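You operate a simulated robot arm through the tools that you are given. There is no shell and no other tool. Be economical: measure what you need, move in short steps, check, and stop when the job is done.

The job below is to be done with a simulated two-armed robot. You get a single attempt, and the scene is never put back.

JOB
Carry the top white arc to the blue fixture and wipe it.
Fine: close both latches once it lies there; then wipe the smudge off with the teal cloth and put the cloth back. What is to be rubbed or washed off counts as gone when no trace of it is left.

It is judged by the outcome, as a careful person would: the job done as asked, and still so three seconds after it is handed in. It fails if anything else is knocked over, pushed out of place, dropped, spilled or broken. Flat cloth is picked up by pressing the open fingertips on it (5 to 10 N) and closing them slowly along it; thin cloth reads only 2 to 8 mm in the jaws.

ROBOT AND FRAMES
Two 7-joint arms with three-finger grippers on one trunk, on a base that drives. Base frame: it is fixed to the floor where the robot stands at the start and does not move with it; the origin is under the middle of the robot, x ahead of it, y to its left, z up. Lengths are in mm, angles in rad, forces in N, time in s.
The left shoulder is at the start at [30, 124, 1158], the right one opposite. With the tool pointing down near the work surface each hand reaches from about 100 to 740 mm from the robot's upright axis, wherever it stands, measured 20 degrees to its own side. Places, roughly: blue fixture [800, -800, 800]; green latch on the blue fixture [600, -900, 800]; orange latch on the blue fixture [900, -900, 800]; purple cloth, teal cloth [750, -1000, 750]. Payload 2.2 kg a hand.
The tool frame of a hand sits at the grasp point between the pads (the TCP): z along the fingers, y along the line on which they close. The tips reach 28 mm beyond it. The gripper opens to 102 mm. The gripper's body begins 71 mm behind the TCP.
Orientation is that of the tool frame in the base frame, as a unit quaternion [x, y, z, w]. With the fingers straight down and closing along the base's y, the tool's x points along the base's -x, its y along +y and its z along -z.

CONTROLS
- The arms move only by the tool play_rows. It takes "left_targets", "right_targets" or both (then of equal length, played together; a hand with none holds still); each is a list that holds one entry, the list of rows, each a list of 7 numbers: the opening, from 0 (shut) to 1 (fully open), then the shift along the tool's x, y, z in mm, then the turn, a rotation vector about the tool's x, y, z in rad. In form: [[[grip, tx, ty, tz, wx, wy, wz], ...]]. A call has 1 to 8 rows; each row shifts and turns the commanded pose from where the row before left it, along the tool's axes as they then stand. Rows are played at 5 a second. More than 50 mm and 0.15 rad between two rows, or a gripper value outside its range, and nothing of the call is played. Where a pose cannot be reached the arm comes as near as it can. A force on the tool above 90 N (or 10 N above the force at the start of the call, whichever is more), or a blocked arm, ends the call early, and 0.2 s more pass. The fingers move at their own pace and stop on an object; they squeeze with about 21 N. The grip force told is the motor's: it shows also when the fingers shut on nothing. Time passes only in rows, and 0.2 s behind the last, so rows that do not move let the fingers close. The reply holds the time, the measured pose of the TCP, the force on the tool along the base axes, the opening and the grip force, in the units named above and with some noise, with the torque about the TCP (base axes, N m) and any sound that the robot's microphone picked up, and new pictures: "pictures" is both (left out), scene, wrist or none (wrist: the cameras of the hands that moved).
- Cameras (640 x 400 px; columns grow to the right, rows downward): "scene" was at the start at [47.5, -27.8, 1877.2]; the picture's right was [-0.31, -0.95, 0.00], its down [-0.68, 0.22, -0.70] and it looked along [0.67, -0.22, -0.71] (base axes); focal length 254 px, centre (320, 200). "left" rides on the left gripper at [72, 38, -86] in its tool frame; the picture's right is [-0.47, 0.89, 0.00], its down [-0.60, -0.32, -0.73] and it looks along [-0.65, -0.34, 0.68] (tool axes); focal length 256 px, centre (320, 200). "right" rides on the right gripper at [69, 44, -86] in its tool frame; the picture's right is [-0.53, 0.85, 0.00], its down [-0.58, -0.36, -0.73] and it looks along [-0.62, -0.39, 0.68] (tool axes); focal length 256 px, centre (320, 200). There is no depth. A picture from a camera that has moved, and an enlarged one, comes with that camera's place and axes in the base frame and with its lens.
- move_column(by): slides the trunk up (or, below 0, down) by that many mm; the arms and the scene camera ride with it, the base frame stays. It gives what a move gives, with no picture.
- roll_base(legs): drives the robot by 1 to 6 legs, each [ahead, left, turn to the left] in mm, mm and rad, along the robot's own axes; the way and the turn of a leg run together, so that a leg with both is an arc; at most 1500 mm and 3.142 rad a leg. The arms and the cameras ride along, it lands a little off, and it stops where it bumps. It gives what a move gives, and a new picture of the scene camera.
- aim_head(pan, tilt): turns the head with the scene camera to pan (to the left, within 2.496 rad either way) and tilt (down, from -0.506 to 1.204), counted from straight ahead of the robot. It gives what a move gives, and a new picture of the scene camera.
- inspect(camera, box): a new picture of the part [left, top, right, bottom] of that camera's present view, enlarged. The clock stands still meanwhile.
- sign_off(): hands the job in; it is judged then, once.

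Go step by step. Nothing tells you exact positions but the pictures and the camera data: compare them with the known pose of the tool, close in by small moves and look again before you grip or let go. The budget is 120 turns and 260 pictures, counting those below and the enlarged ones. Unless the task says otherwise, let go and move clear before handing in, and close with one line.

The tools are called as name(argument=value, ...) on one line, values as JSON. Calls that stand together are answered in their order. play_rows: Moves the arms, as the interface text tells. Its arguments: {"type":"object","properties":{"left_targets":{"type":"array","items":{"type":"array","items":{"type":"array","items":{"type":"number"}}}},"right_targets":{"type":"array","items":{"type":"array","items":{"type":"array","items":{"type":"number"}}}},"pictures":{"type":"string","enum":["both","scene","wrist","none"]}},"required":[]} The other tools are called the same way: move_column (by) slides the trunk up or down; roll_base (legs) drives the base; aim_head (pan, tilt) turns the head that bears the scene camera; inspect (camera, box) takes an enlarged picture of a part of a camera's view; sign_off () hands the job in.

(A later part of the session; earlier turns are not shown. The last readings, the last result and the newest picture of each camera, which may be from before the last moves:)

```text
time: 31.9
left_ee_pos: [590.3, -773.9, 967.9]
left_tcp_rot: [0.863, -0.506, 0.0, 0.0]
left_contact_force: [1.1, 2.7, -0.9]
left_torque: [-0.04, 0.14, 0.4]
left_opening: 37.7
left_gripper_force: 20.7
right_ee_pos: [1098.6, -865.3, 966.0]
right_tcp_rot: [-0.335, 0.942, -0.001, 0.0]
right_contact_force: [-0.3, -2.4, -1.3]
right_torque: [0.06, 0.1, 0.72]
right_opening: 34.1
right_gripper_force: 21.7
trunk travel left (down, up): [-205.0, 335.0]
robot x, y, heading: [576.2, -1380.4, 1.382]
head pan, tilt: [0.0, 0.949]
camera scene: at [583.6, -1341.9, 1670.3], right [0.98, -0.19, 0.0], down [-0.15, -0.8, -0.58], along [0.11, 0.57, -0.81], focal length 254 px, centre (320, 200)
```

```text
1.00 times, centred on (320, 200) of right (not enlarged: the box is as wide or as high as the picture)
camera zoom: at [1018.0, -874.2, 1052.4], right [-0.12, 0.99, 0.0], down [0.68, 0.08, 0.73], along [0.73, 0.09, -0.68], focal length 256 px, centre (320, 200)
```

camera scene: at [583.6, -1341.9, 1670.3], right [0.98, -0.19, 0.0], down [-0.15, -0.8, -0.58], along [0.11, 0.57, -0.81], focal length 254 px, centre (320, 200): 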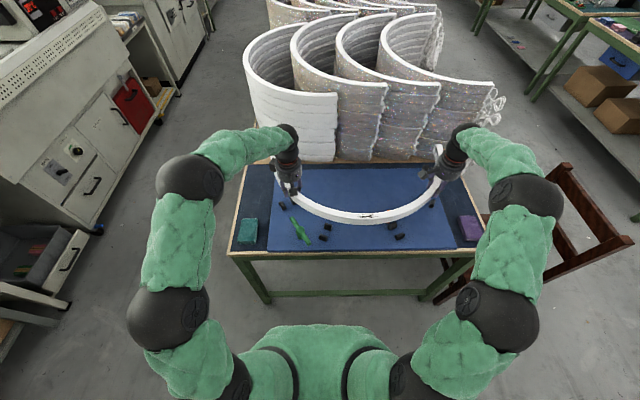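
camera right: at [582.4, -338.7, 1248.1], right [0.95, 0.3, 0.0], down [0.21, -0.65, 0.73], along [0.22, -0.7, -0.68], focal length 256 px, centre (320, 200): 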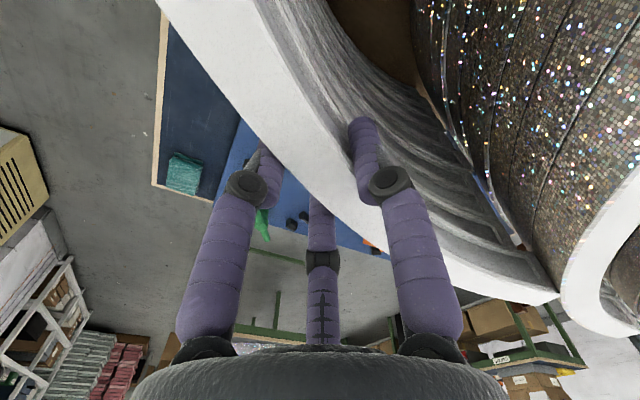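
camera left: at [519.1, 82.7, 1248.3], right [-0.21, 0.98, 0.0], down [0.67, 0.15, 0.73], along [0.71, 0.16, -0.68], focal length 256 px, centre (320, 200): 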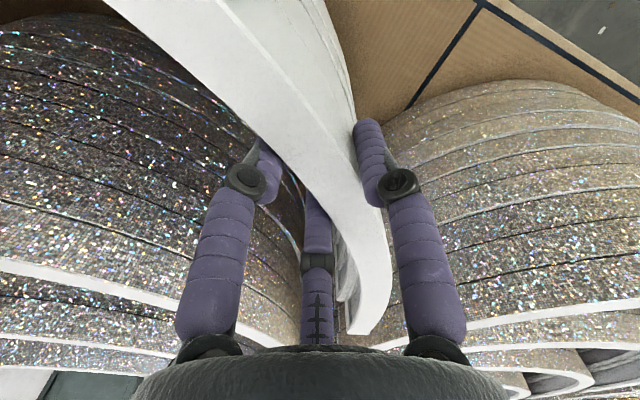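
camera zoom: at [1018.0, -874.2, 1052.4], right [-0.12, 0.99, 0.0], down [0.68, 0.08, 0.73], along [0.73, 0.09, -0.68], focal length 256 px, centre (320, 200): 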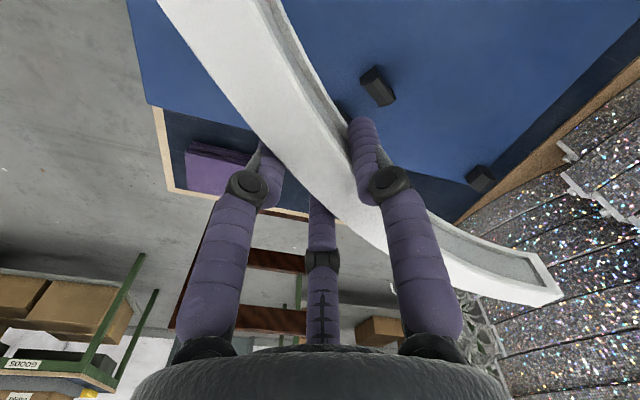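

All matches well; the arc should shift about 4 mm to the robot's left. I'll do that with both hands together, then lower to just above the latch bars.

play_rows(left_targets=[[[0, -2.8, 3.5, 0, 0, 0, 0], [0, 0, 0, 0, 0, 0, 0]]], right_targets=[[[0, 2.9, 3.4, 0, 0, 0, 0], [0, 0, 0, 0, 0, 0, 0]]], pictures="none")

move_column(by=-50)

inspect(camera="scene", box=[225, 150, 345, 260])

inspect(camera="scene", box=[345, 150, 465, 260])

inspect(camera="left", box=[0, 0, 640, 400])

inspect(camera="right", box=[0, 0, 640, 400])

```text
time: 32.5
left_ee_pos: [586.2, -774.1, 968.4]
left_tcp_rot: [0.863, -0.506, 0.0, -0.001]
left_contact_force: [5.4, 1.2, -2.3]
left_torque: [0.04, 0.12, 0.42]
left_opening: 37.7
left_gripper_force: 21.0
right_ee_pos: [1093.2, -864.1, 965.6]
right_tcp_rot: [-0.335, 0.942, 0.0, -0.001]
right_contact_force: [-5.7, -0.9, -2.3]
right_torque: [0.03, 0.2, 0.64]
right_opening: 33.9
right_gripper_force: 20.5
trunk travel left (down, up): [-205.0, 335.0]
robot x, y, heading: [573.1, -1377.8, 1.381]
head pan, tilt: [0.0, 0.949]
```

```text
time: 33.4
left_ee_pos: [586.3, -774.1, 917.0]
left_tcp_rot: [0.863, -0.506, 0.001, -0.001]
left_contact_force: [10.3, 0.5, -3.1]
left_torque: [-0.07, -0.09, 0.4]
left_opening: 37.3
left_gripper_force: 20.8
right_ee_pos: [1094.5, -864.3, 915.9]
right_tcp_rot: [-0.335, 0.942, 0.0, -0.001]
right_contact_force: [-10.6, -0.3, -1.1]
right_torque: [0.12, 0.21, 0.61]
right_opening: 33.9
right_gripper_force: 21.4
trunk travel left (down, up): [-155.0, 385.0]
robot x, y, heading: [575.2, -1381.2, 1.382]
head pan, tilt: [0.0, 0.949]
```

```text
3.64 times, centred on (285, 205) of scene
camera zoom: at [583.4, -1342.3, 1620.4], right [0.98, -0.19, 0.0], down [-0.15, -0.8, -0.58], along [0.11, 0.57, -0.81], focal length 922 px, centre (447, 182)
```

zoom: 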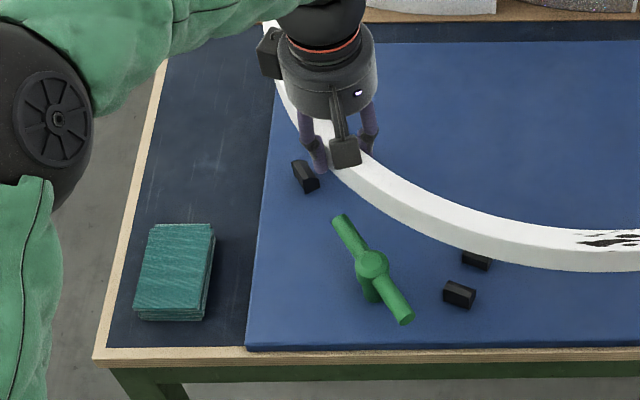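

```text
3.64 times, centred on (405, 205) of scene
camera zoom: at [583.4, -1342.3, 1620.4], right [0.98, -0.19, 0.0], down [-0.15, -0.8, -0.58], along [0.11, 0.57, -0.81], focal length 922 px, centre (11, 182)
```

zoom: 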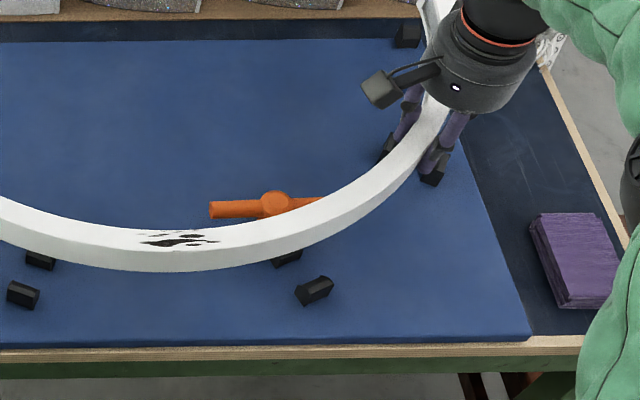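

```text
1.00 times, centred on (320, 200) of left (not enlarged: the box is as wide or as high as the picture)
camera zoom: at [588.2, -856.1, 1003.3], right [-1.0, -0.03, 0.0], down [-0.02, 0.68, 0.73], along [-0.02, 0.73, -0.68], focal length 256 px, centre (320, 200)
```

zoom: 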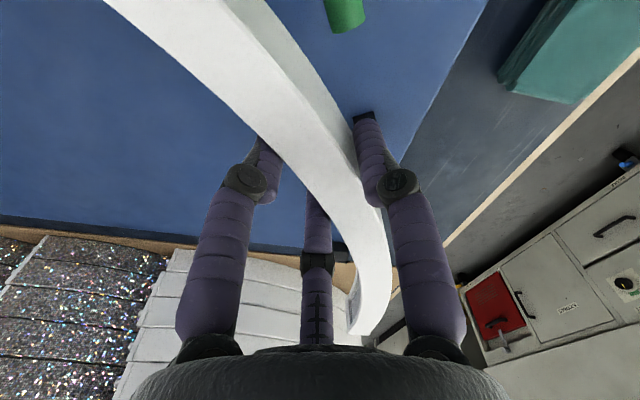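

```text
1.00 times, centred on (320, 200) of right (not enlarged: the box is as wide or as high as the picture)
camera zoom: at [1013.7, -873.9, 1002.9], right [-0.12, 0.99, 0.0], down [0.68, 0.08, 0.73], along [0.72, 0.09, -0.68], focal length 256 px, centre (320, 200)
```

zoom: 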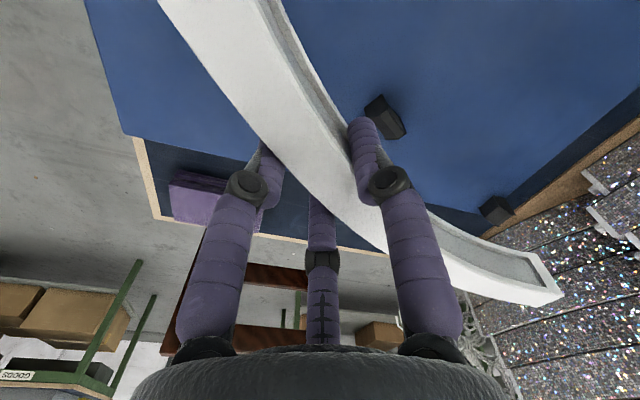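

The alignment looks right and the fingers clear the pegs. I'll lower in small steps past the orange bar, watching forces.

move_column(by=-18)

inspect(camera="scene", box=[365, 185, 445, 235])

inspect(camera="scene", box=[265, 165, 365, 245])

```text
time: 34.1
left_ee_pos: [586.4, -773.2, 898.8]
left_tcp_rot: [0.863, -0.506, 0.0, 0.0]
left_contact_force: [13.7, -0.7, -2.7]
left_torque: [0.0, -0.08, 0.43]
left_opening: 37.4
left_gripper_force: 20.7
right_ee_pos: [1093.4, -864.8, 898.2]
right_tcp_rot: [-0.334, 0.942, 0.0, -0.001]
right_contact_force: [-12.5, 1.2, -0.7]
right_torque: [0.07, 0.32, 0.6]
right_opening: 34.2
right_gripper_force: 20.7
trunk travel left (down, up): [-137.0, 403.0]
robot x, y, heading: [577.9, -1381.6, 1.382]
head pan, tilt: [0.0, 0.949]
```

```text
8.00 times, centred on (405, 210) of scene
camera zoom: at [583.4, -1342.4, 1602.3], right [0.98, -0.19, 0.0], down [-0.15, -0.8, -0.58], along [0.11, 0.57, -0.81], focal length 2029 px, centre (-360, 120)
```

zoom: 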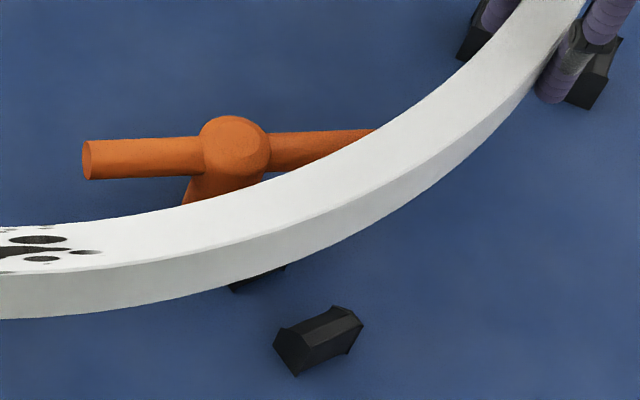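

```text
5.00 times, centred on (315, 205) of scene
camera zoom: at [583.4, -1342.4, 1602.3], right [0.98, -0.19, 0.0], down [-0.15, -0.8, -0.58], along [0.11, 0.57, -0.81], focal length 1268 px, centre (345, 175)
```

zoom: 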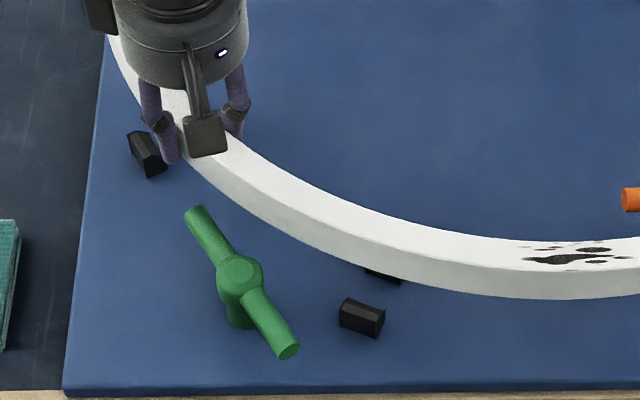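

There's a clear margin between the orange tip and the wall once the arc comes down. Lowering 40 mm more.

move_column(by=-38)

inspect(camera="scene", box=[365, 185, 445, 235])

inspect(camera="scene", box=[265, 165, 365, 245])

inspect(camera="left", box=[200, 0, 480, 250])

inspect(camera="right", box=[200, 0, 600, 330])

```text
time: 34.9
left_ee_pos: [586.6, -773.7, 861.8]
left_tcp_rot: [0.863, -0.506, 0.0, -0.001]
left_contact_force: [16.5, -1.6, -2.6]
left_torque: [-0.02, -0.14, 0.36]
left_opening: 37.6
left_gripper_force: 20.9
right_ee_pos: [1093.9, -863.7, 861.4]
right_tcp_rot: [-0.334, 0.942, 0.0, -0.001]
right_contact_force: [-15.5, 0.8, -1.7]
right_torque: [0.08, 0.41, 0.58]
right_opening: 34.0
right_gripper_force: 21.1
trunk travel left (down, up): [-99.0, 441.0]
robot x, y, heading: [576.2, -1381.6, 1.38]
head pan, tilt: [0.0, 0.949]
```

```text
8.00 times, centred on (405, 210) of scene
camera zoom: at [583.4, -1342.4, 1564.3], right [0.98, -0.19, 0.0], down [-0.15, -0.8, -0.58], along [0.11, 0.57, -0.81], focal length 2029 px, centre (-360, 120)
```

zoom: 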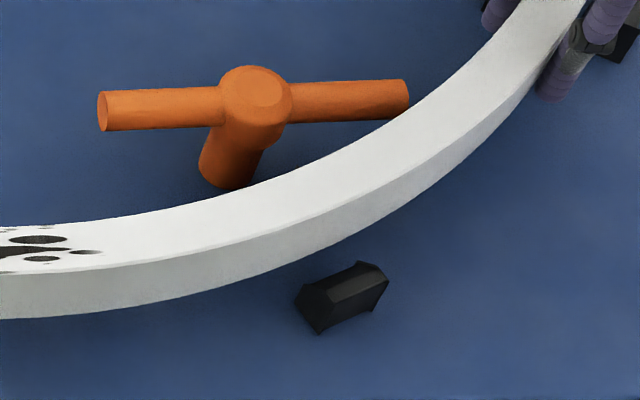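

```text
5.00 times, centred on (315, 205) of scene
camera zoom: at [583.4, -1342.4, 1564.3], right [0.98, -0.19, 0.0], down [-0.15, -0.8, -0.58], along [0.11, 0.57, -0.81], focal length 1268 px, centre (345, 175)
```

zoom: 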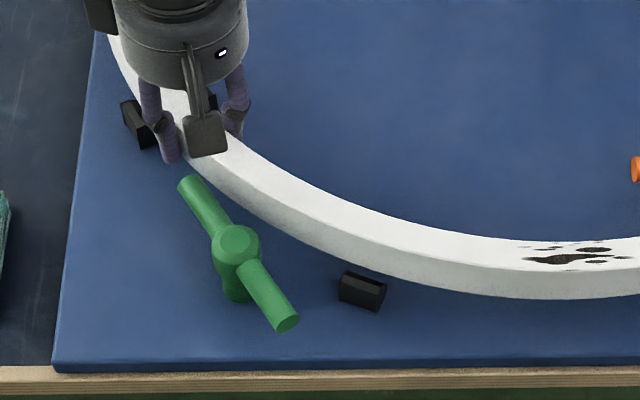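

```text
1.60 times, centred on (340, 125) of left
camera zoom: at [588.2, -856.2, 947.3], right [-1.0, -0.03, 0.0], down [-0.02, 0.68, 0.73], along [-0.02, 0.73, -0.68], focal length 410 px, centre (288, 320)
```

zoom: 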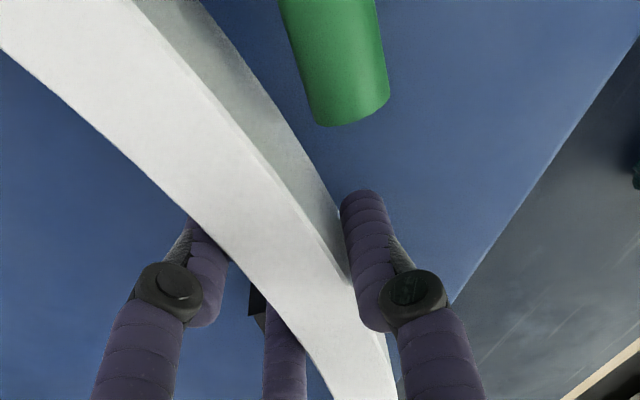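

```text
1.21 times, centred on (400, 165) of right
camera zoom: at [1013.7, -874.0, 946.8], right [-0.12, 0.99, 0.0], down [0.68, 0.08, 0.73], along [0.72, 0.09, -0.68], focal length 310 px, centre (223, 242)
```

zoom: 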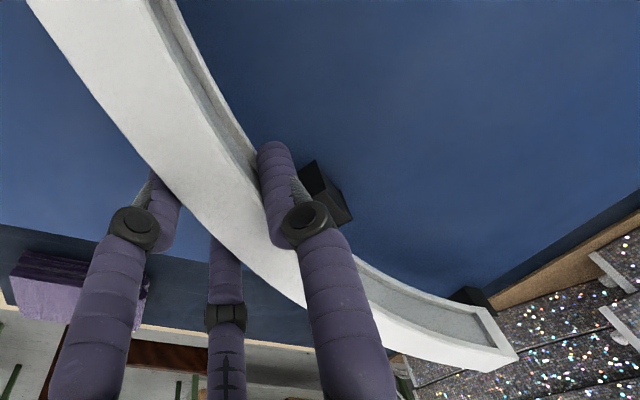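

The arc is past the bars with clearance. Before the last 30 mm I'll check its lateral position against the outer pegs in one frame.

inspect(camera="scene", box=[310, 190, 370, 240])

inspect(camera="scene", box=[370, 190, 430, 240])

inspect(camera="scene", box=[420, 140, 480, 190])

inspect(camera="scene", box=[260, 140, 320, 210])

```text
8.00 times, centred on (340, 215) of scene
camera zoom: at [583.4, -1342.4, 1564.3], right [0.98, -0.19, 0.0], down [-0.15, -0.8, -0.58], along [0.11, 0.57, -0.81], focal length 2029 px, centre (160, 80)
```

zoom: 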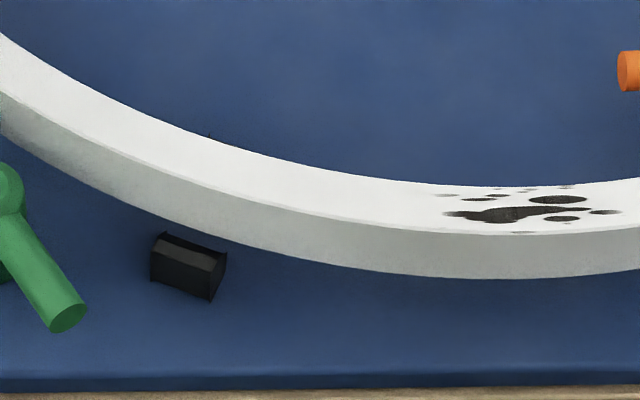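

```text
8.00 times, centred on (400, 215) of scene
camera zoom: at [583.4, -1342.4, 1564.3], right [0.98, -0.19, 0.0], down [-0.15, -0.8, -0.58], along [0.11, 0.57, -0.81], focal length 2029 px, centre (-320, 80)
```

zoom: 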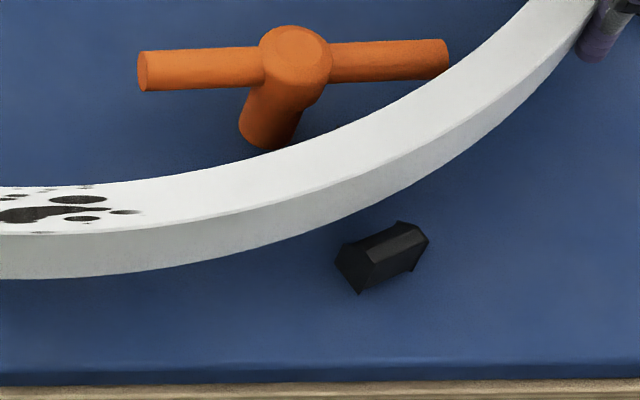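

```text
8.00 times, centred on (450, 165) of scene
camera zoom: at [583.4, -1342.4, 1564.3], right [0.98, -0.19, 0.0], down [-0.15, -0.8, -0.58], along [0.11, 0.57, -0.81], focal length 2029 px, centre (-720, 480)
```

zoom: 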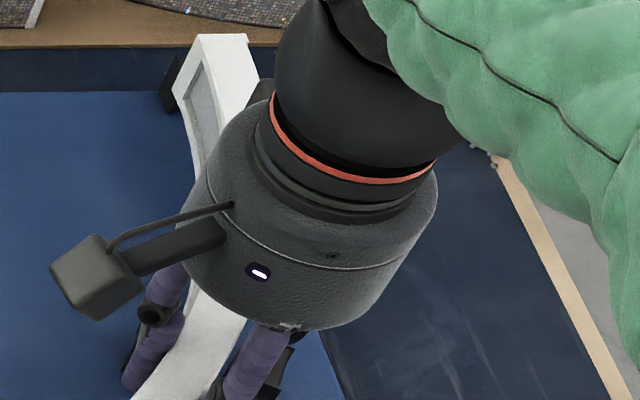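

```text
5.71 times, centred on (290, 175) of scene
camera zoom: at [583.4, -1342.4, 1564.3], right [0.98, -0.19, 0.0], down [-0.15, -0.8, -0.58], along [0.11, 0.57, -0.81], focal length 1449 px, centre (491, 343)
```

zoom: 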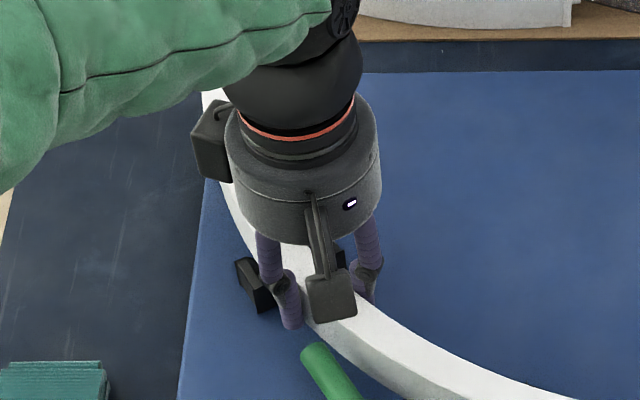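

The images show the arc sitting about 10 mm too far to the robot's left of the peg circle. I'll shift both hands together 8 mm right and 2 mm ahead, then re-check.

play_rows(left_targets=[[[0, 1.8, -3.8, 0, 0, 0, 0], [0, 1.7, -3.7, 0, 0, 0, 0], [0, 0, 0, 0, 0, 0, 0]]], right_targets=[[[0, -3.4, -2.4, 0, 0, 0, 0], [0, -3.3, -2.3, 0, 0, 0, 0], [0, 0, 0, 0, 0, 0, 0]]], pictures="none")

move_column(by=-10)

inspect(camera="scene", box=[310, 190, 370, 240])

inspect(camera="scene", box=[370, 190, 430, 240])

inspect(camera="right", box=[200, 0, 600, 330])

inspect(camera="left", box=[200, 100, 480, 350])

```text
time: 35.7
left_ee_pos: [594.2, -772.5, 861.1]
left_tcp_rot: [0.862, -0.506, 0.001, 0.0]
left_contact_force: [15.9, -1.1, -2.6]
left_torque: [-0.04, -0.16, 0.34]
left_opening: 37.8
left_gripper_force: 21.4
right_ee_pos: [1102.8, -862.7, 861.0]
right_tcp_rot: [-0.334, 0.943, -0.001, -0.001]
right_contact_force: [-14.8, 1.1, -1.6]
right_torque: [0.08, 0.44, 0.57]
right_opening: 33.8
right_gripper_force: 20.7
trunk travel left (down, up): [-99.0, 441.0]
robot x, y, heading: [573.3, -1382.8, 1.382]
head pan, tilt: [0.0, 0.949]
```

```text
time: 36.3
left_ee_pos: [594.1, -774.3, 852.0]
left_tcp_rot: [0.863, -0.506, 0.001, -0.001]
left_contact_force: [14.3, -0.5, -1.0]
left_torque: [0.01, -0.22, 0.27]
left_opening: 37.5
left_gripper_force: 21.1
right_ee_pos: [1101.6, -863.6, 850.8]
right_tcp_rot: [-0.334, 0.943, 0.0, -0.001]
right_contact_force: [-14.4, 1.0, -0.8]
right_torque: [0.07, 0.32, 0.6]
right_opening: 34.0
right_gripper_force: 20.9
trunk travel left (down, up): [-89.0, 451.0]
robot x, y, heading: [575.5, -1384.3, 1.38]
head pan, tilt: [0.0, 0.949]
```

```text
8.00 times, centred on (340, 215) of scene
camera zoom: at [583.4, -1342.4, 1554.2], right [0.98, -0.19, 0.0], down [-0.15, -0.8, -0.58], along [0.11, 0.57, -0.81], focal length 2029 px, centre (160, 80)
```

zoom: 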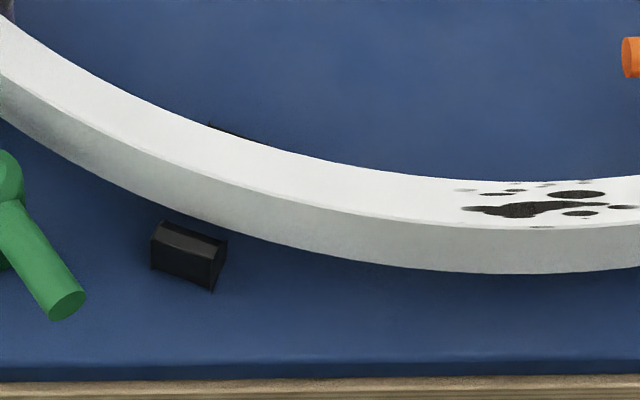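

```text
8.00 times, centred on (400, 215) of scene
camera zoom: at [583.4, -1342.4, 1554.2], right [0.98, -0.19, 0.0], down [-0.15, -0.8, -0.58], along [0.11, 0.57, -0.81], focal length 2029 px, centre (-320, 80)
```

zoom: 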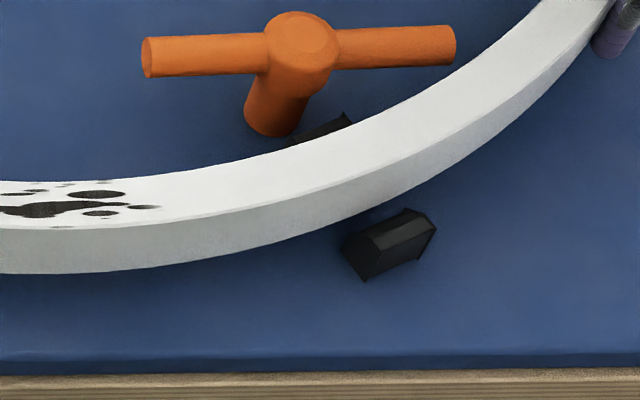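

```text
1.21 times, centred on (400, 165) of right
camera zoom: at [1021.8, -873.2, 937.0], right [-0.12, 0.99, 0.0], down [0.68, 0.08, 0.73], along [0.72, 0.09, -0.68], focal length 310 px, centre (223, 242)
```

zoom: 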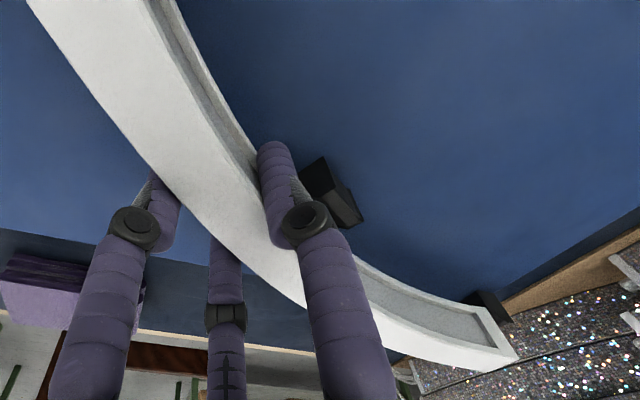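

```text
1.60 times, centred on (340, 225) of left
camera zoom: at [596.3, -855.2, 937.5], right [-1.0, -0.03, 0.0], down [-0.02, 0.68, 0.73], along [-0.02, 0.73, -0.68], focal length 410 px, centre (288, 160)
```

zoom: 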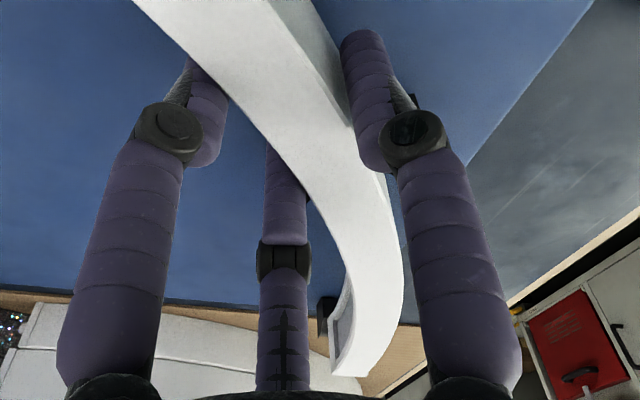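

Now the arc is close to concentric with the pegs. A final 2 mm nudge right, then lower 12 mm more.

play_rows(left_targets=[[[0, 1.1, -1.7, 0, 0, 0, 0], [0, 0, 0, 0, 0, 0, 0]]], right_targets=[[[0, -1.3, -1.5, 0, 0, 0, 0], [0, 0, 0, 0, 0, 0, 0]]], pictures="none")

move_column(by=-8)

inspect(camera="scene", box=[310, 190, 370, 240])

inspect(camera="scene", box=[370, 190, 430, 240])

inspect(camera="right", box=[200, 0, 600, 330])

inspect(camera="left", box=[200, 100, 480, 350])

```text
time: 36.9
left_ee_pos: [597.1, -773.5, 851.6]
left_tcp_rot: [0.862, -0.506, 0.0, -0.001]
left_contact_force: [13.4, -0.5, -3.9]
left_torque: [0.27, 0.12, 0.29]
left_opening: 37.6
left_gripper_force: 21.3
right_ee_pos: [1104.7, -863.7, 849.4]
right_tcp_rot: [-0.334, 0.943, 0.0, -0.002]
right_contact_force: [-13.6, 0.3, -0.1]
right_torque: [-0.09, 0.59, 0.66]
right_opening: 33.9
right_gripper_force: 21.1
trunk travel left (down, up): [-89.0, 451.0]
robot x, y, heading: [575.6, -1377.7, 1.382]
head pan, tilt: [0.0, 0.949]
```

```text
time: 37.5
left_ee_pos: [596.6, -772.9, 843.8]
left_tcp_rot: [0.863, -0.506, 0.0, -0.001]
left_contact_force: [12.7, -1.2, -2.9]
left_torque: [-0.03, -0.04, 0.22]
left_opening: 37.7
left_gripper_force: 21.1
right_ee_pos: [1104.4, -864.8, 842.0]
right_tcp_rot: [-0.335, 0.942, -0.001, -0.002]
right_contact_force: [-12.7, -0.3, -1.8]
right_torque: [0.11, 0.39, 0.6]
right_opening: 34.0
right_gripper_force: 20.6
trunk travel left (down, up): [-81.0, 459.0]
robot x, y, heading: [576.1, -1384.3, 1.38]
head pan, tilt: [0.0, 0.949]
```

```text
8.00 times, centred on (340, 215) of scene
camera zoom: at [583.4, -1342.3, 1546.2], right [0.98, -0.19, 0.0], down [-0.15, -0.8, -0.58], along [0.11, 0.57, -0.81], focal length 2029 px, centre (160, 80)
```

zoom: 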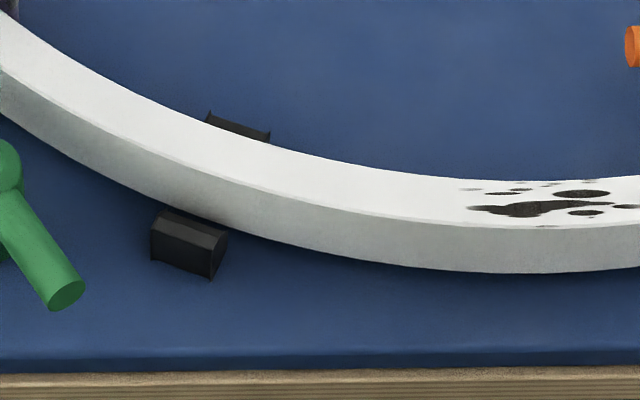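

```text
8.00 times, centred on (400, 215) of scene
camera zoom: at [583.4, -1342.3, 1546.2], right [0.98, -0.19, 0.0], down [-0.15, -0.8, -0.58], along [0.11, 0.57, -0.81], focal length 2029 px, centre (-320, 80)
```

zoom: 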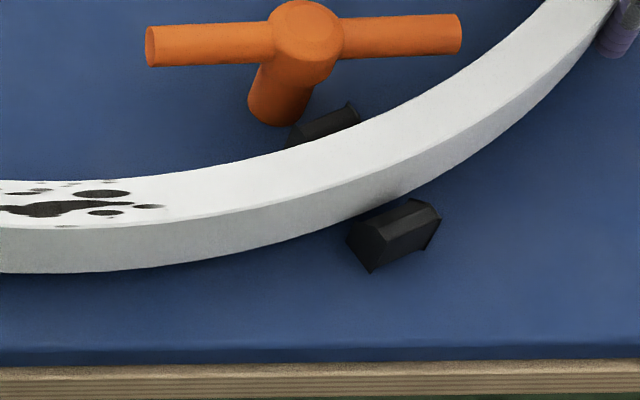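

```text
1.21 times, centred on (400, 165) of right
camera zoom: at [1023.9, -873.2, 928.6], right [-0.12, 0.99, 0.0], down [0.68, 0.08, 0.73], along [0.73, 0.09, -0.68], focal length 310 px, centre (223, 242)
```

zoom: 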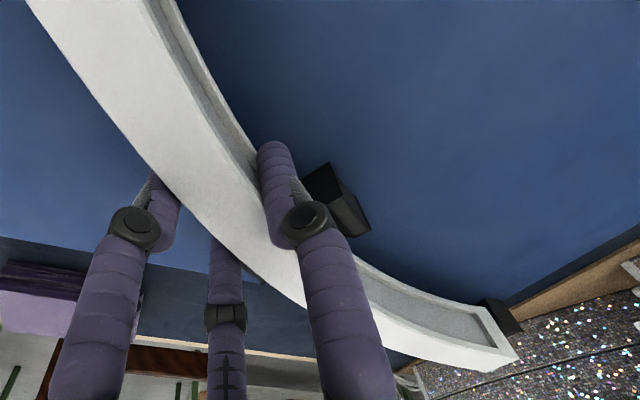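

```text
1.60 times, centred on (340, 225) of left
camera zoom: at [598.4, -855.2, 929.8], right [-1.0, -0.03, 0.0], down [-0.02, 0.68, 0.73], along [-0.02, 0.73, -0.68], focal length 410 px, centre (288, 160)
```

zoom: 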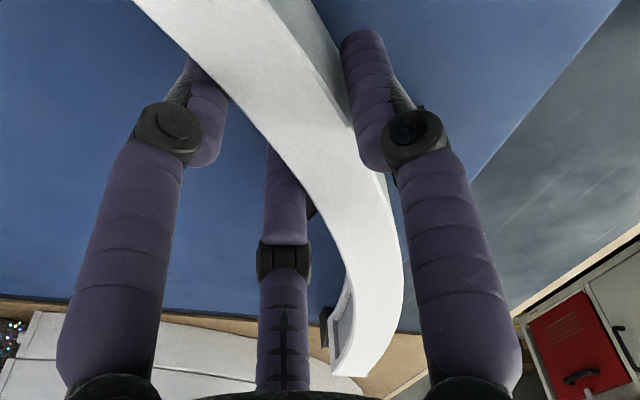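

The arc bottom is nearly at the peg tops and reads slightly close to the outer pegs. I'll nudge 1.5 mm ahead and lower further.

play_rows(left_targets=[[[0, -1.2, -0.9, 0, 0, 0, 0], [0, 0, 0, 0, 0, 0, 0]]], right_targets=[[[0, -1.1, 1.0, 0, 0, 0, 0], [0, 0, 0, 0, 0, 0, 0]]], pictures="none")

move_column(by=-6)

inspect(camera="scene", box=[310, 190, 370, 240])

inspect(camera="scene", box=[370, 190, 430, 240])

```text
time: 38.1
left_ee_pos: [597.2, -772.2, 843.4]
left_tcp_rot: [0.863, -0.506, 0.0, -0.001]
left_contact_force: [11.8, -1.2, -3.2]
left_torque: [0.15, 0.1, 0.15]
left_opening: 37.8
left_gripper_force: 21.6
right_ee_pos: [1104.3, -862.4, 842.4]
right_tcp_rot: [-0.335, 0.942, 0.0, -0.001]
right_contact_force: [-12.4, 0.5, 0.0]
right_torque: [0.01, 0.49, 0.61]
right_opening: 34.1
right_gripper_force: 20.6
trunk travel left (down, up): [-81.0, 459.0]
robot x, y, heading: [573.7, -1385.8, 1.381]
head pan, tilt: [0.0, 0.949]
```

```text
time: 38.6
left_ee_pos: [597.2, -771.6, 838.8]
left_tcp_rot: [0.862, -0.506, 0.0, -0.001]
left_contact_force: [11.2, -0.7, -3.0]
left_torque: [-0.02, 0.06, 0.12]
left_opening: 37.7
left_gripper_force: 21.3
right_ee_pos: [1103.9, -861.6, 835.3]
right_tcp_rot: [-0.334, 0.942, 0.0, -0.002]
right_contact_force: [-11.5, 0.8, -2.1]
right_torque: [0.09, 0.36, 0.6]
right_opening: 34.2
right_gripper_force: 21.0
trunk travel left (down, up): [-75.0, 465.0]
robot x, y, heading: [577.8, -1384.6, 1.38]
head pan, tilt: [0.0, 0.949]
```

```text
8.00 times, centred on (340, 215) of scene
camera zoom: at [583.4, -1342.3, 1540.2], right [0.98, -0.19, 0.0], down [-0.15, -0.8, -0.58], along [0.11, 0.57, -0.81], focal length 2029 px, centre (160, 80)
```

zoom: 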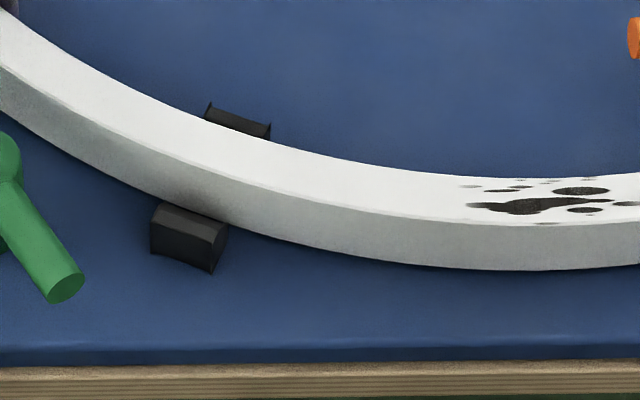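

```text
8.00 times, centred on (400, 215) of scene
camera zoom: at [583.4, -1342.3, 1540.2], right [0.98, -0.19, 0.0], down [-0.15, -0.8, -0.58], along [0.11, 0.57, -0.81], focal length 2029 px, centre (-320, 80)
```

zoom: 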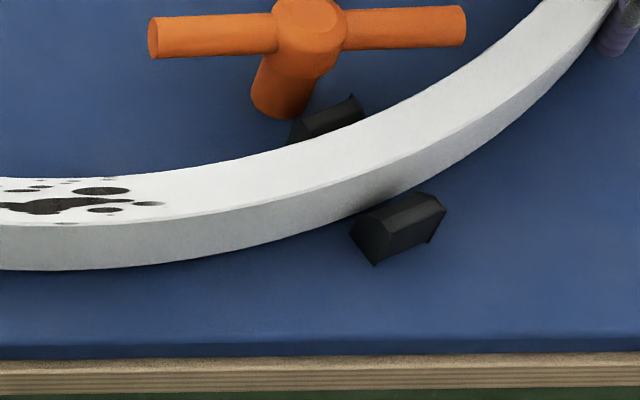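

The arc is dropping between the pegs with no vertical contact force. Lowering further in small steps.

move_column(by=-5)

move_column(by=-3)

inspect(camera="scene", box=[310, 180, 430, 240])

```text
time: 39.1
left_ee_pos: [596.7, -771.7, 833.1]
left_tcp_rot: [0.862, -0.507, 0.001, -0.001]
left_contact_force: [12.4, -0.7, -3.8]
left_torque: [0.62, 0.12, 0.19]
left_opening: 37.7
left_gripper_force: 20.6
right_ee_pos: [1103.9, -862.3, 831.6]
right_tcp_rot: [-0.334, 0.943, 0.0, -0.001]
right_contact_force: [-11.7, -2.4, 4.2]
right_torque: [0.47, 0.14, 0.6]
right_opening: 34.3
right_gripper_force: 20.4
trunk travel left (down, up): [-70.0, 470.0]
robot x, y, heading: [571.6, -1382.3, 1.379]
head pan, tilt: [0.0, 0.949]
```

```text
time: 39.7
left_ee_pos: [595.4, -773.5, 833.3]
left_tcp_rot: [0.862, -0.506, 0.002, -0.003]
left_contact_force: [16.0, 2.4, 7.7]
left_torque: [-1.01, -0.57, 0.1]
left_opening: 37.6
left_gripper_force: 21.2
right_ee_pos: [1103.7, -862.9, 830.9]
right_tcp_rot: [-0.334, 0.943, 0.001, 0.001]
right_contact_force: [-13.0, -2.9, 19.6]
right_torque: [-0.15, 0.76, 0.59]
right_opening: 34.3
right_gripper_force: 21.1
trunk travel left (down, up): [-67.0, 473.0]
robot x, y, heading: [572.7, -1385.2, 1.378]
head pan, tilt: [0.0, 0.949]
```

```text
5.33 times, centred on (370, 210) of scene
camera zoom: at [582.1, -1344.4, 1532.6], right [0.98, -0.19, 0.0], down [-0.15, -0.8, -0.58], along [0.11, 0.57, -0.81], focal length 1352 px, centre (53, 147)
```

zoom: 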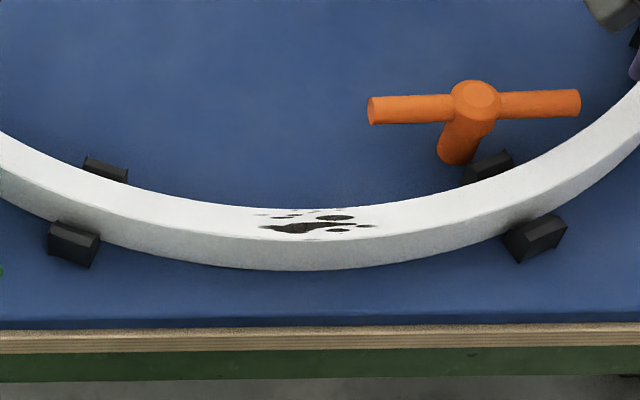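

Contact is felt, so I need to tell whether it's on the board or on a peg. Checking B/E pegs and the bottom edge.

inspect(camera="right", box=[200, 0, 600, 330])

inspect(camera="left", box=[260, 100, 440, 300])

inspect(camera="scene", box=[420, 130, 470, 190])

inspect(camera="scene", box=[265, 150, 335, 230])

inspect(camera="scene", box=[330, 205, 390, 235])

```text
1.21 times, centred on (400, 165) of right
camera zoom: at [1023.9, -872.6, 918.1], right [-0.12, 0.99, 0.0], down [0.68, 0.08, 0.73], along [0.73, 0.09, -0.68], focal length 310 px, centre (223, 242)
```

zoom: 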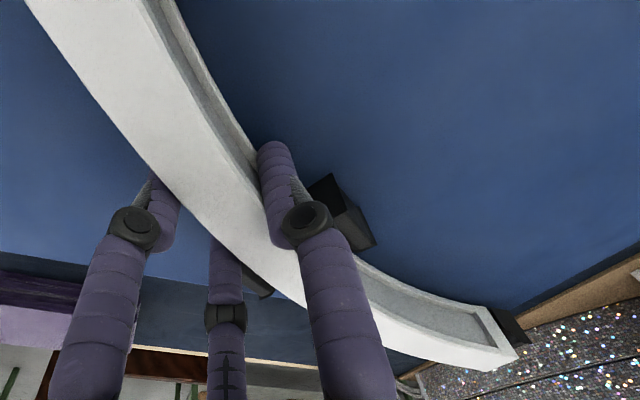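

```text
2.00 times, centred on (350, 200) of left
camera zoom: at [598.4, -854.4, 918.4], right [-1.0, -0.03, 0.0], down [-0.02, 0.68, 0.73], along [-0.02, 0.73, -0.68], focal length 512 px, centre (260, 200)
```

zoom: 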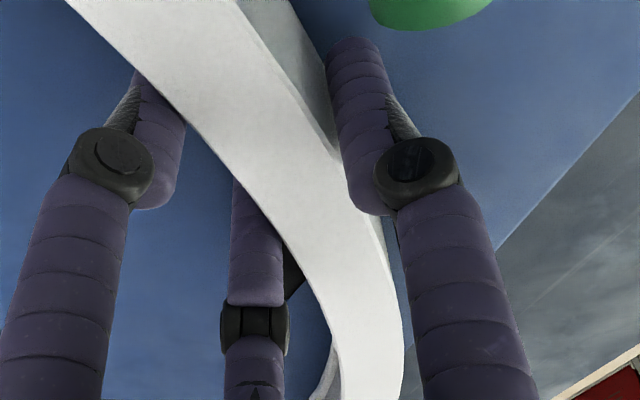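

```text
6.67 times, centred on (445, 160) of scene
camera zoom: at [582.1, -1344.4, 1532.6], right [0.98, -0.19, 0.0], down [-0.15, -0.8, -0.58], along [0.11, 0.57, -0.81], focal length 1690 px, centre (-513, 467)
```

zoom: 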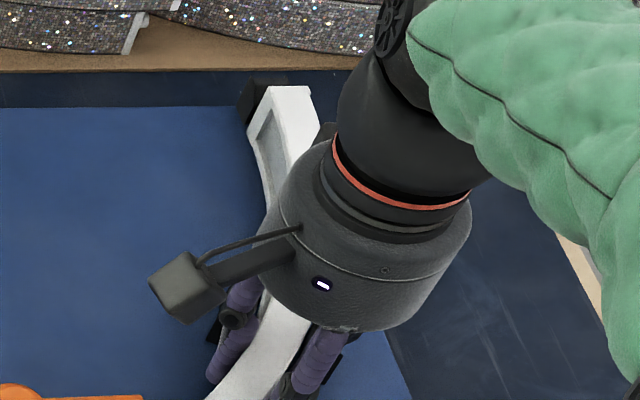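

```text
5.00 times, centred on (300, 190) of scene
camera zoom: at [582.1, -1344.4, 1532.6], right [0.98, -0.19, 0.0], down [-0.15, -0.8, -0.58], along [0.11, 0.57, -0.81], focal length 1268 px, centre (420, 250)
```

zoom: 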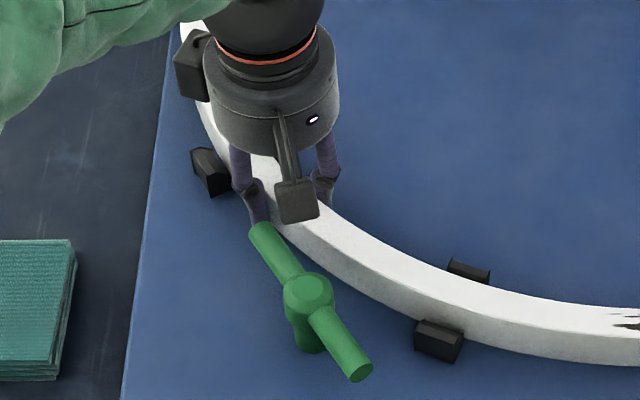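

```text
10.67 times, centred on (360, 220) of scene
camera zoom: at [582.1, -1344.4, 1532.6], right [0.98, -0.19, 0.0], down [-0.15, -0.8, -0.58], along [0.11, 0.57, -0.81], focal length 2705 px, centre (-107, -13)
```

zoom: 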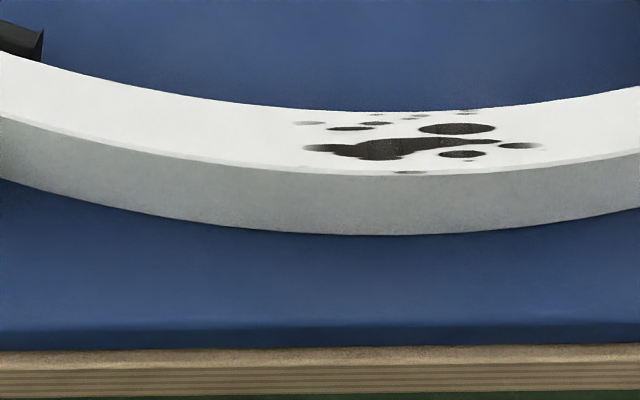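

The arc sits on the board between its pegs, with solid upward reaction at both hands. I'll release gently and look.

play_rows(left_targets=[[[0.38, 0, 0, 0, 0, 0, 0], [0.45, 0, 0, 0, 0, 0, 0], [0.55, 0, 0, 0, 0, 0, 0], [0.65, 0, 0, 0, 0, 0, 0], [0.65, 0, 0, 0, 0, 0, 0]]], right_targets=[[[0.36, 0, 0, 0, 0, 0, 0], [0.45, 0, 0, 0, 0, 0, 0], [0.55, 0, 0, 0, 0, 0, 0], [0.65, 0, 0, 0, 0, 0, 0], [0.65, 0, 0, 0, 0, 0, 0]]])

```text
time: 40.9
left_ee_pos: [595.7, -773.1, 828.5]
left_tcp_rot: [0.862, -0.507, 0.001, 0.0]
left_contact_force: [0.8, -4.6, -4.5]
left_torque: [-0.19, -0.02, -0.03]
left_opening: 62.9
left_gripper_force: 0.1
right_ee_pos: [1102.8, -863.4, 827.9]
right_tcp_rot: [-0.334, 0.943, -0.001, -0.002]
right_contact_force: [-8.4, -5.0, -4.1]
right_torque: [-0.12, 0.11, -0.11]
right_opening: 60.2
right_gripper_force: 0.0
trunk travel left (down, up): [-67.0, 473.0]
robot x, y, heading: [574.8, -1380.6, 1.377]
head pan, tilt: [0.0, 0.949]
camera scene: at [582.9, -1342.7, 1532.2], right [0.98, -0.19, 0.0], down [-0.15, -0.8, -0.58], along [0.11, 0.57, -0.81], focal length 254 px, centre (320, 200)
camera right: at [1023.2, -872.6, 913.6], right [-0.12, 0.99, 0.0], down [0.68, 0.08, 0.73], along [0.72, 0.08, -0.68], focal length 256 px, centre (320, 200)
camera left: at [598.3, -854.5, 915.5], right [-1.0, -0.03, 0.0], down [-0.02, 0.68, 0.73], along [-0.02, 0.73, -0.68], focal length 256 px, centre (320, 200)
```

scene: 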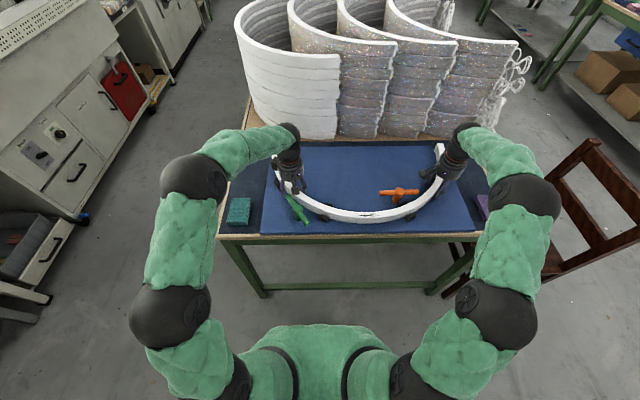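
right: 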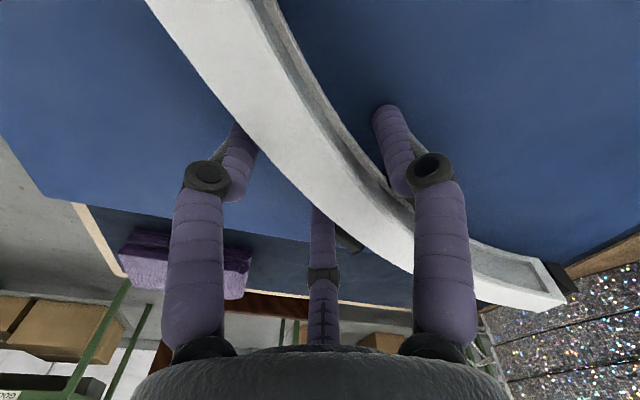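
left: 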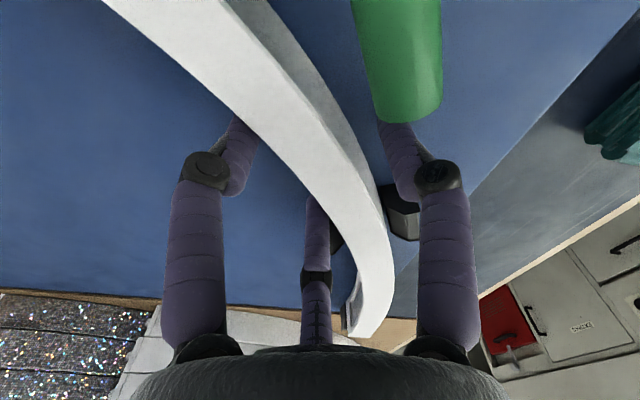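

Released; the arc stays put. Raising both hands straight up to clear.

play_rows(left_targets=[[[0.65, 0, 0, -12, 0, 0, 0], [0.65, 0, 0, -25, 0, 0, 0], [0.65, 0, 0, -30, 0, 0, 0], [0.65, 0, 0, -40, 0, 0, 0], [0.65, 0, 0, -40, 0, 0, 0]]], right_targets=[[[0.65, 0, 0, -12, 0, 0, 0], [0.65, 0, 0, -25, 0, 0, 0], [0.65, 0, 0, -30, 0, 0, 0], [0.65, 0, 0, -40, 0, 0, 0], [0.65, 0, 0, -40, 0, 0, 0]]])

```text
time: 42.1
left_ee_pos: [594.0, -771.3, 978.6]
left_tcp_rot: [0.862, -0.507, 0.0, -0.001]
left_contact_force: [-0.7, -0.3, 0.4]
left_torque: [-0.01, 0.0, -0.05]
left_opening: 66.4
left_gripper_force: 0.1
right_ee_pos: [1102.1, -861.9, 976.3]
right_tcp_rot: [-0.333, 0.943, 0.001, -0.001]
right_contact_force: [-0.4, -0.2, -0.3]
right_torque: [0.03, -0.02, 0.0]
right_opening: 66.5
right_gripper_force: 0.1
trunk travel left (down, up): [-67.0, 473.0]
robot x, y, heading: [571.1, -1383.7, 1.377]
head pan, tilt: [0.0, 0.949]
camera scene: at [583.0, -1343.1, 1532.3], right [0.98, -0.19, 0.0], down [-0.15, -0.8, -0.58], along [0.11, 0.57, -0.81], focal length 254 px, centre (320, 200)
camera right: at [1022.7, -872.1, 1062.1], right [-0.12, 0.99, 0.0], down [0.68, 0.08, 0.73], along [0.73, 0.09, -0.68], focal length 256 px, centre (320, 200)
camera left: at [597.4, -853.3, 1064.4], right [-1.0, -0.03, 0.0], down [-0.02, 0.68, 0.73], along [-0.02, 0.73, -0.68], focal length 256 px, centre (320, 200)
```

scene: 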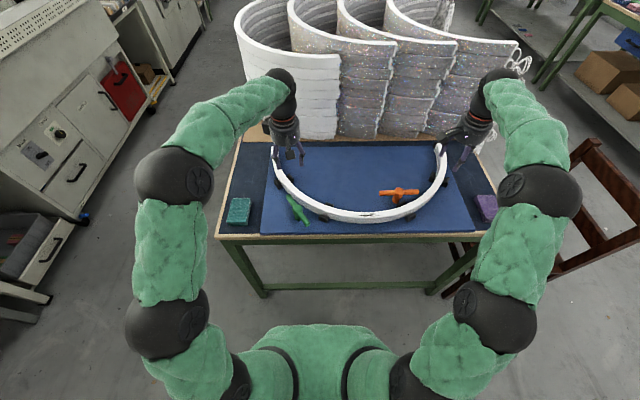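
right: 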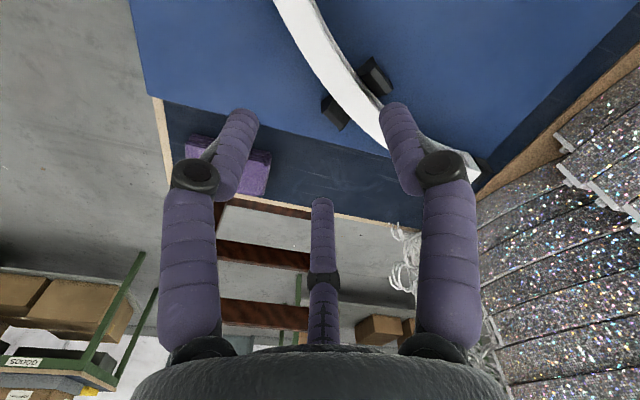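
left: 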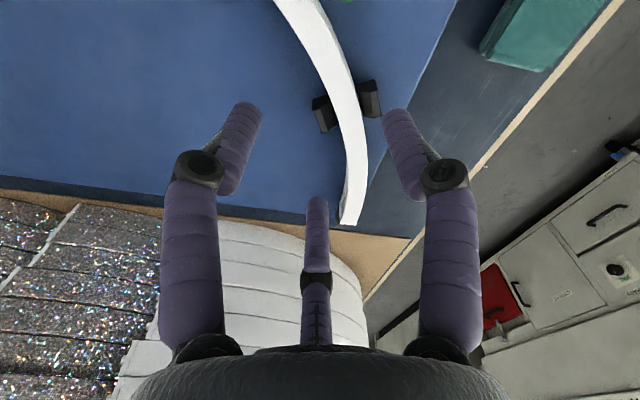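

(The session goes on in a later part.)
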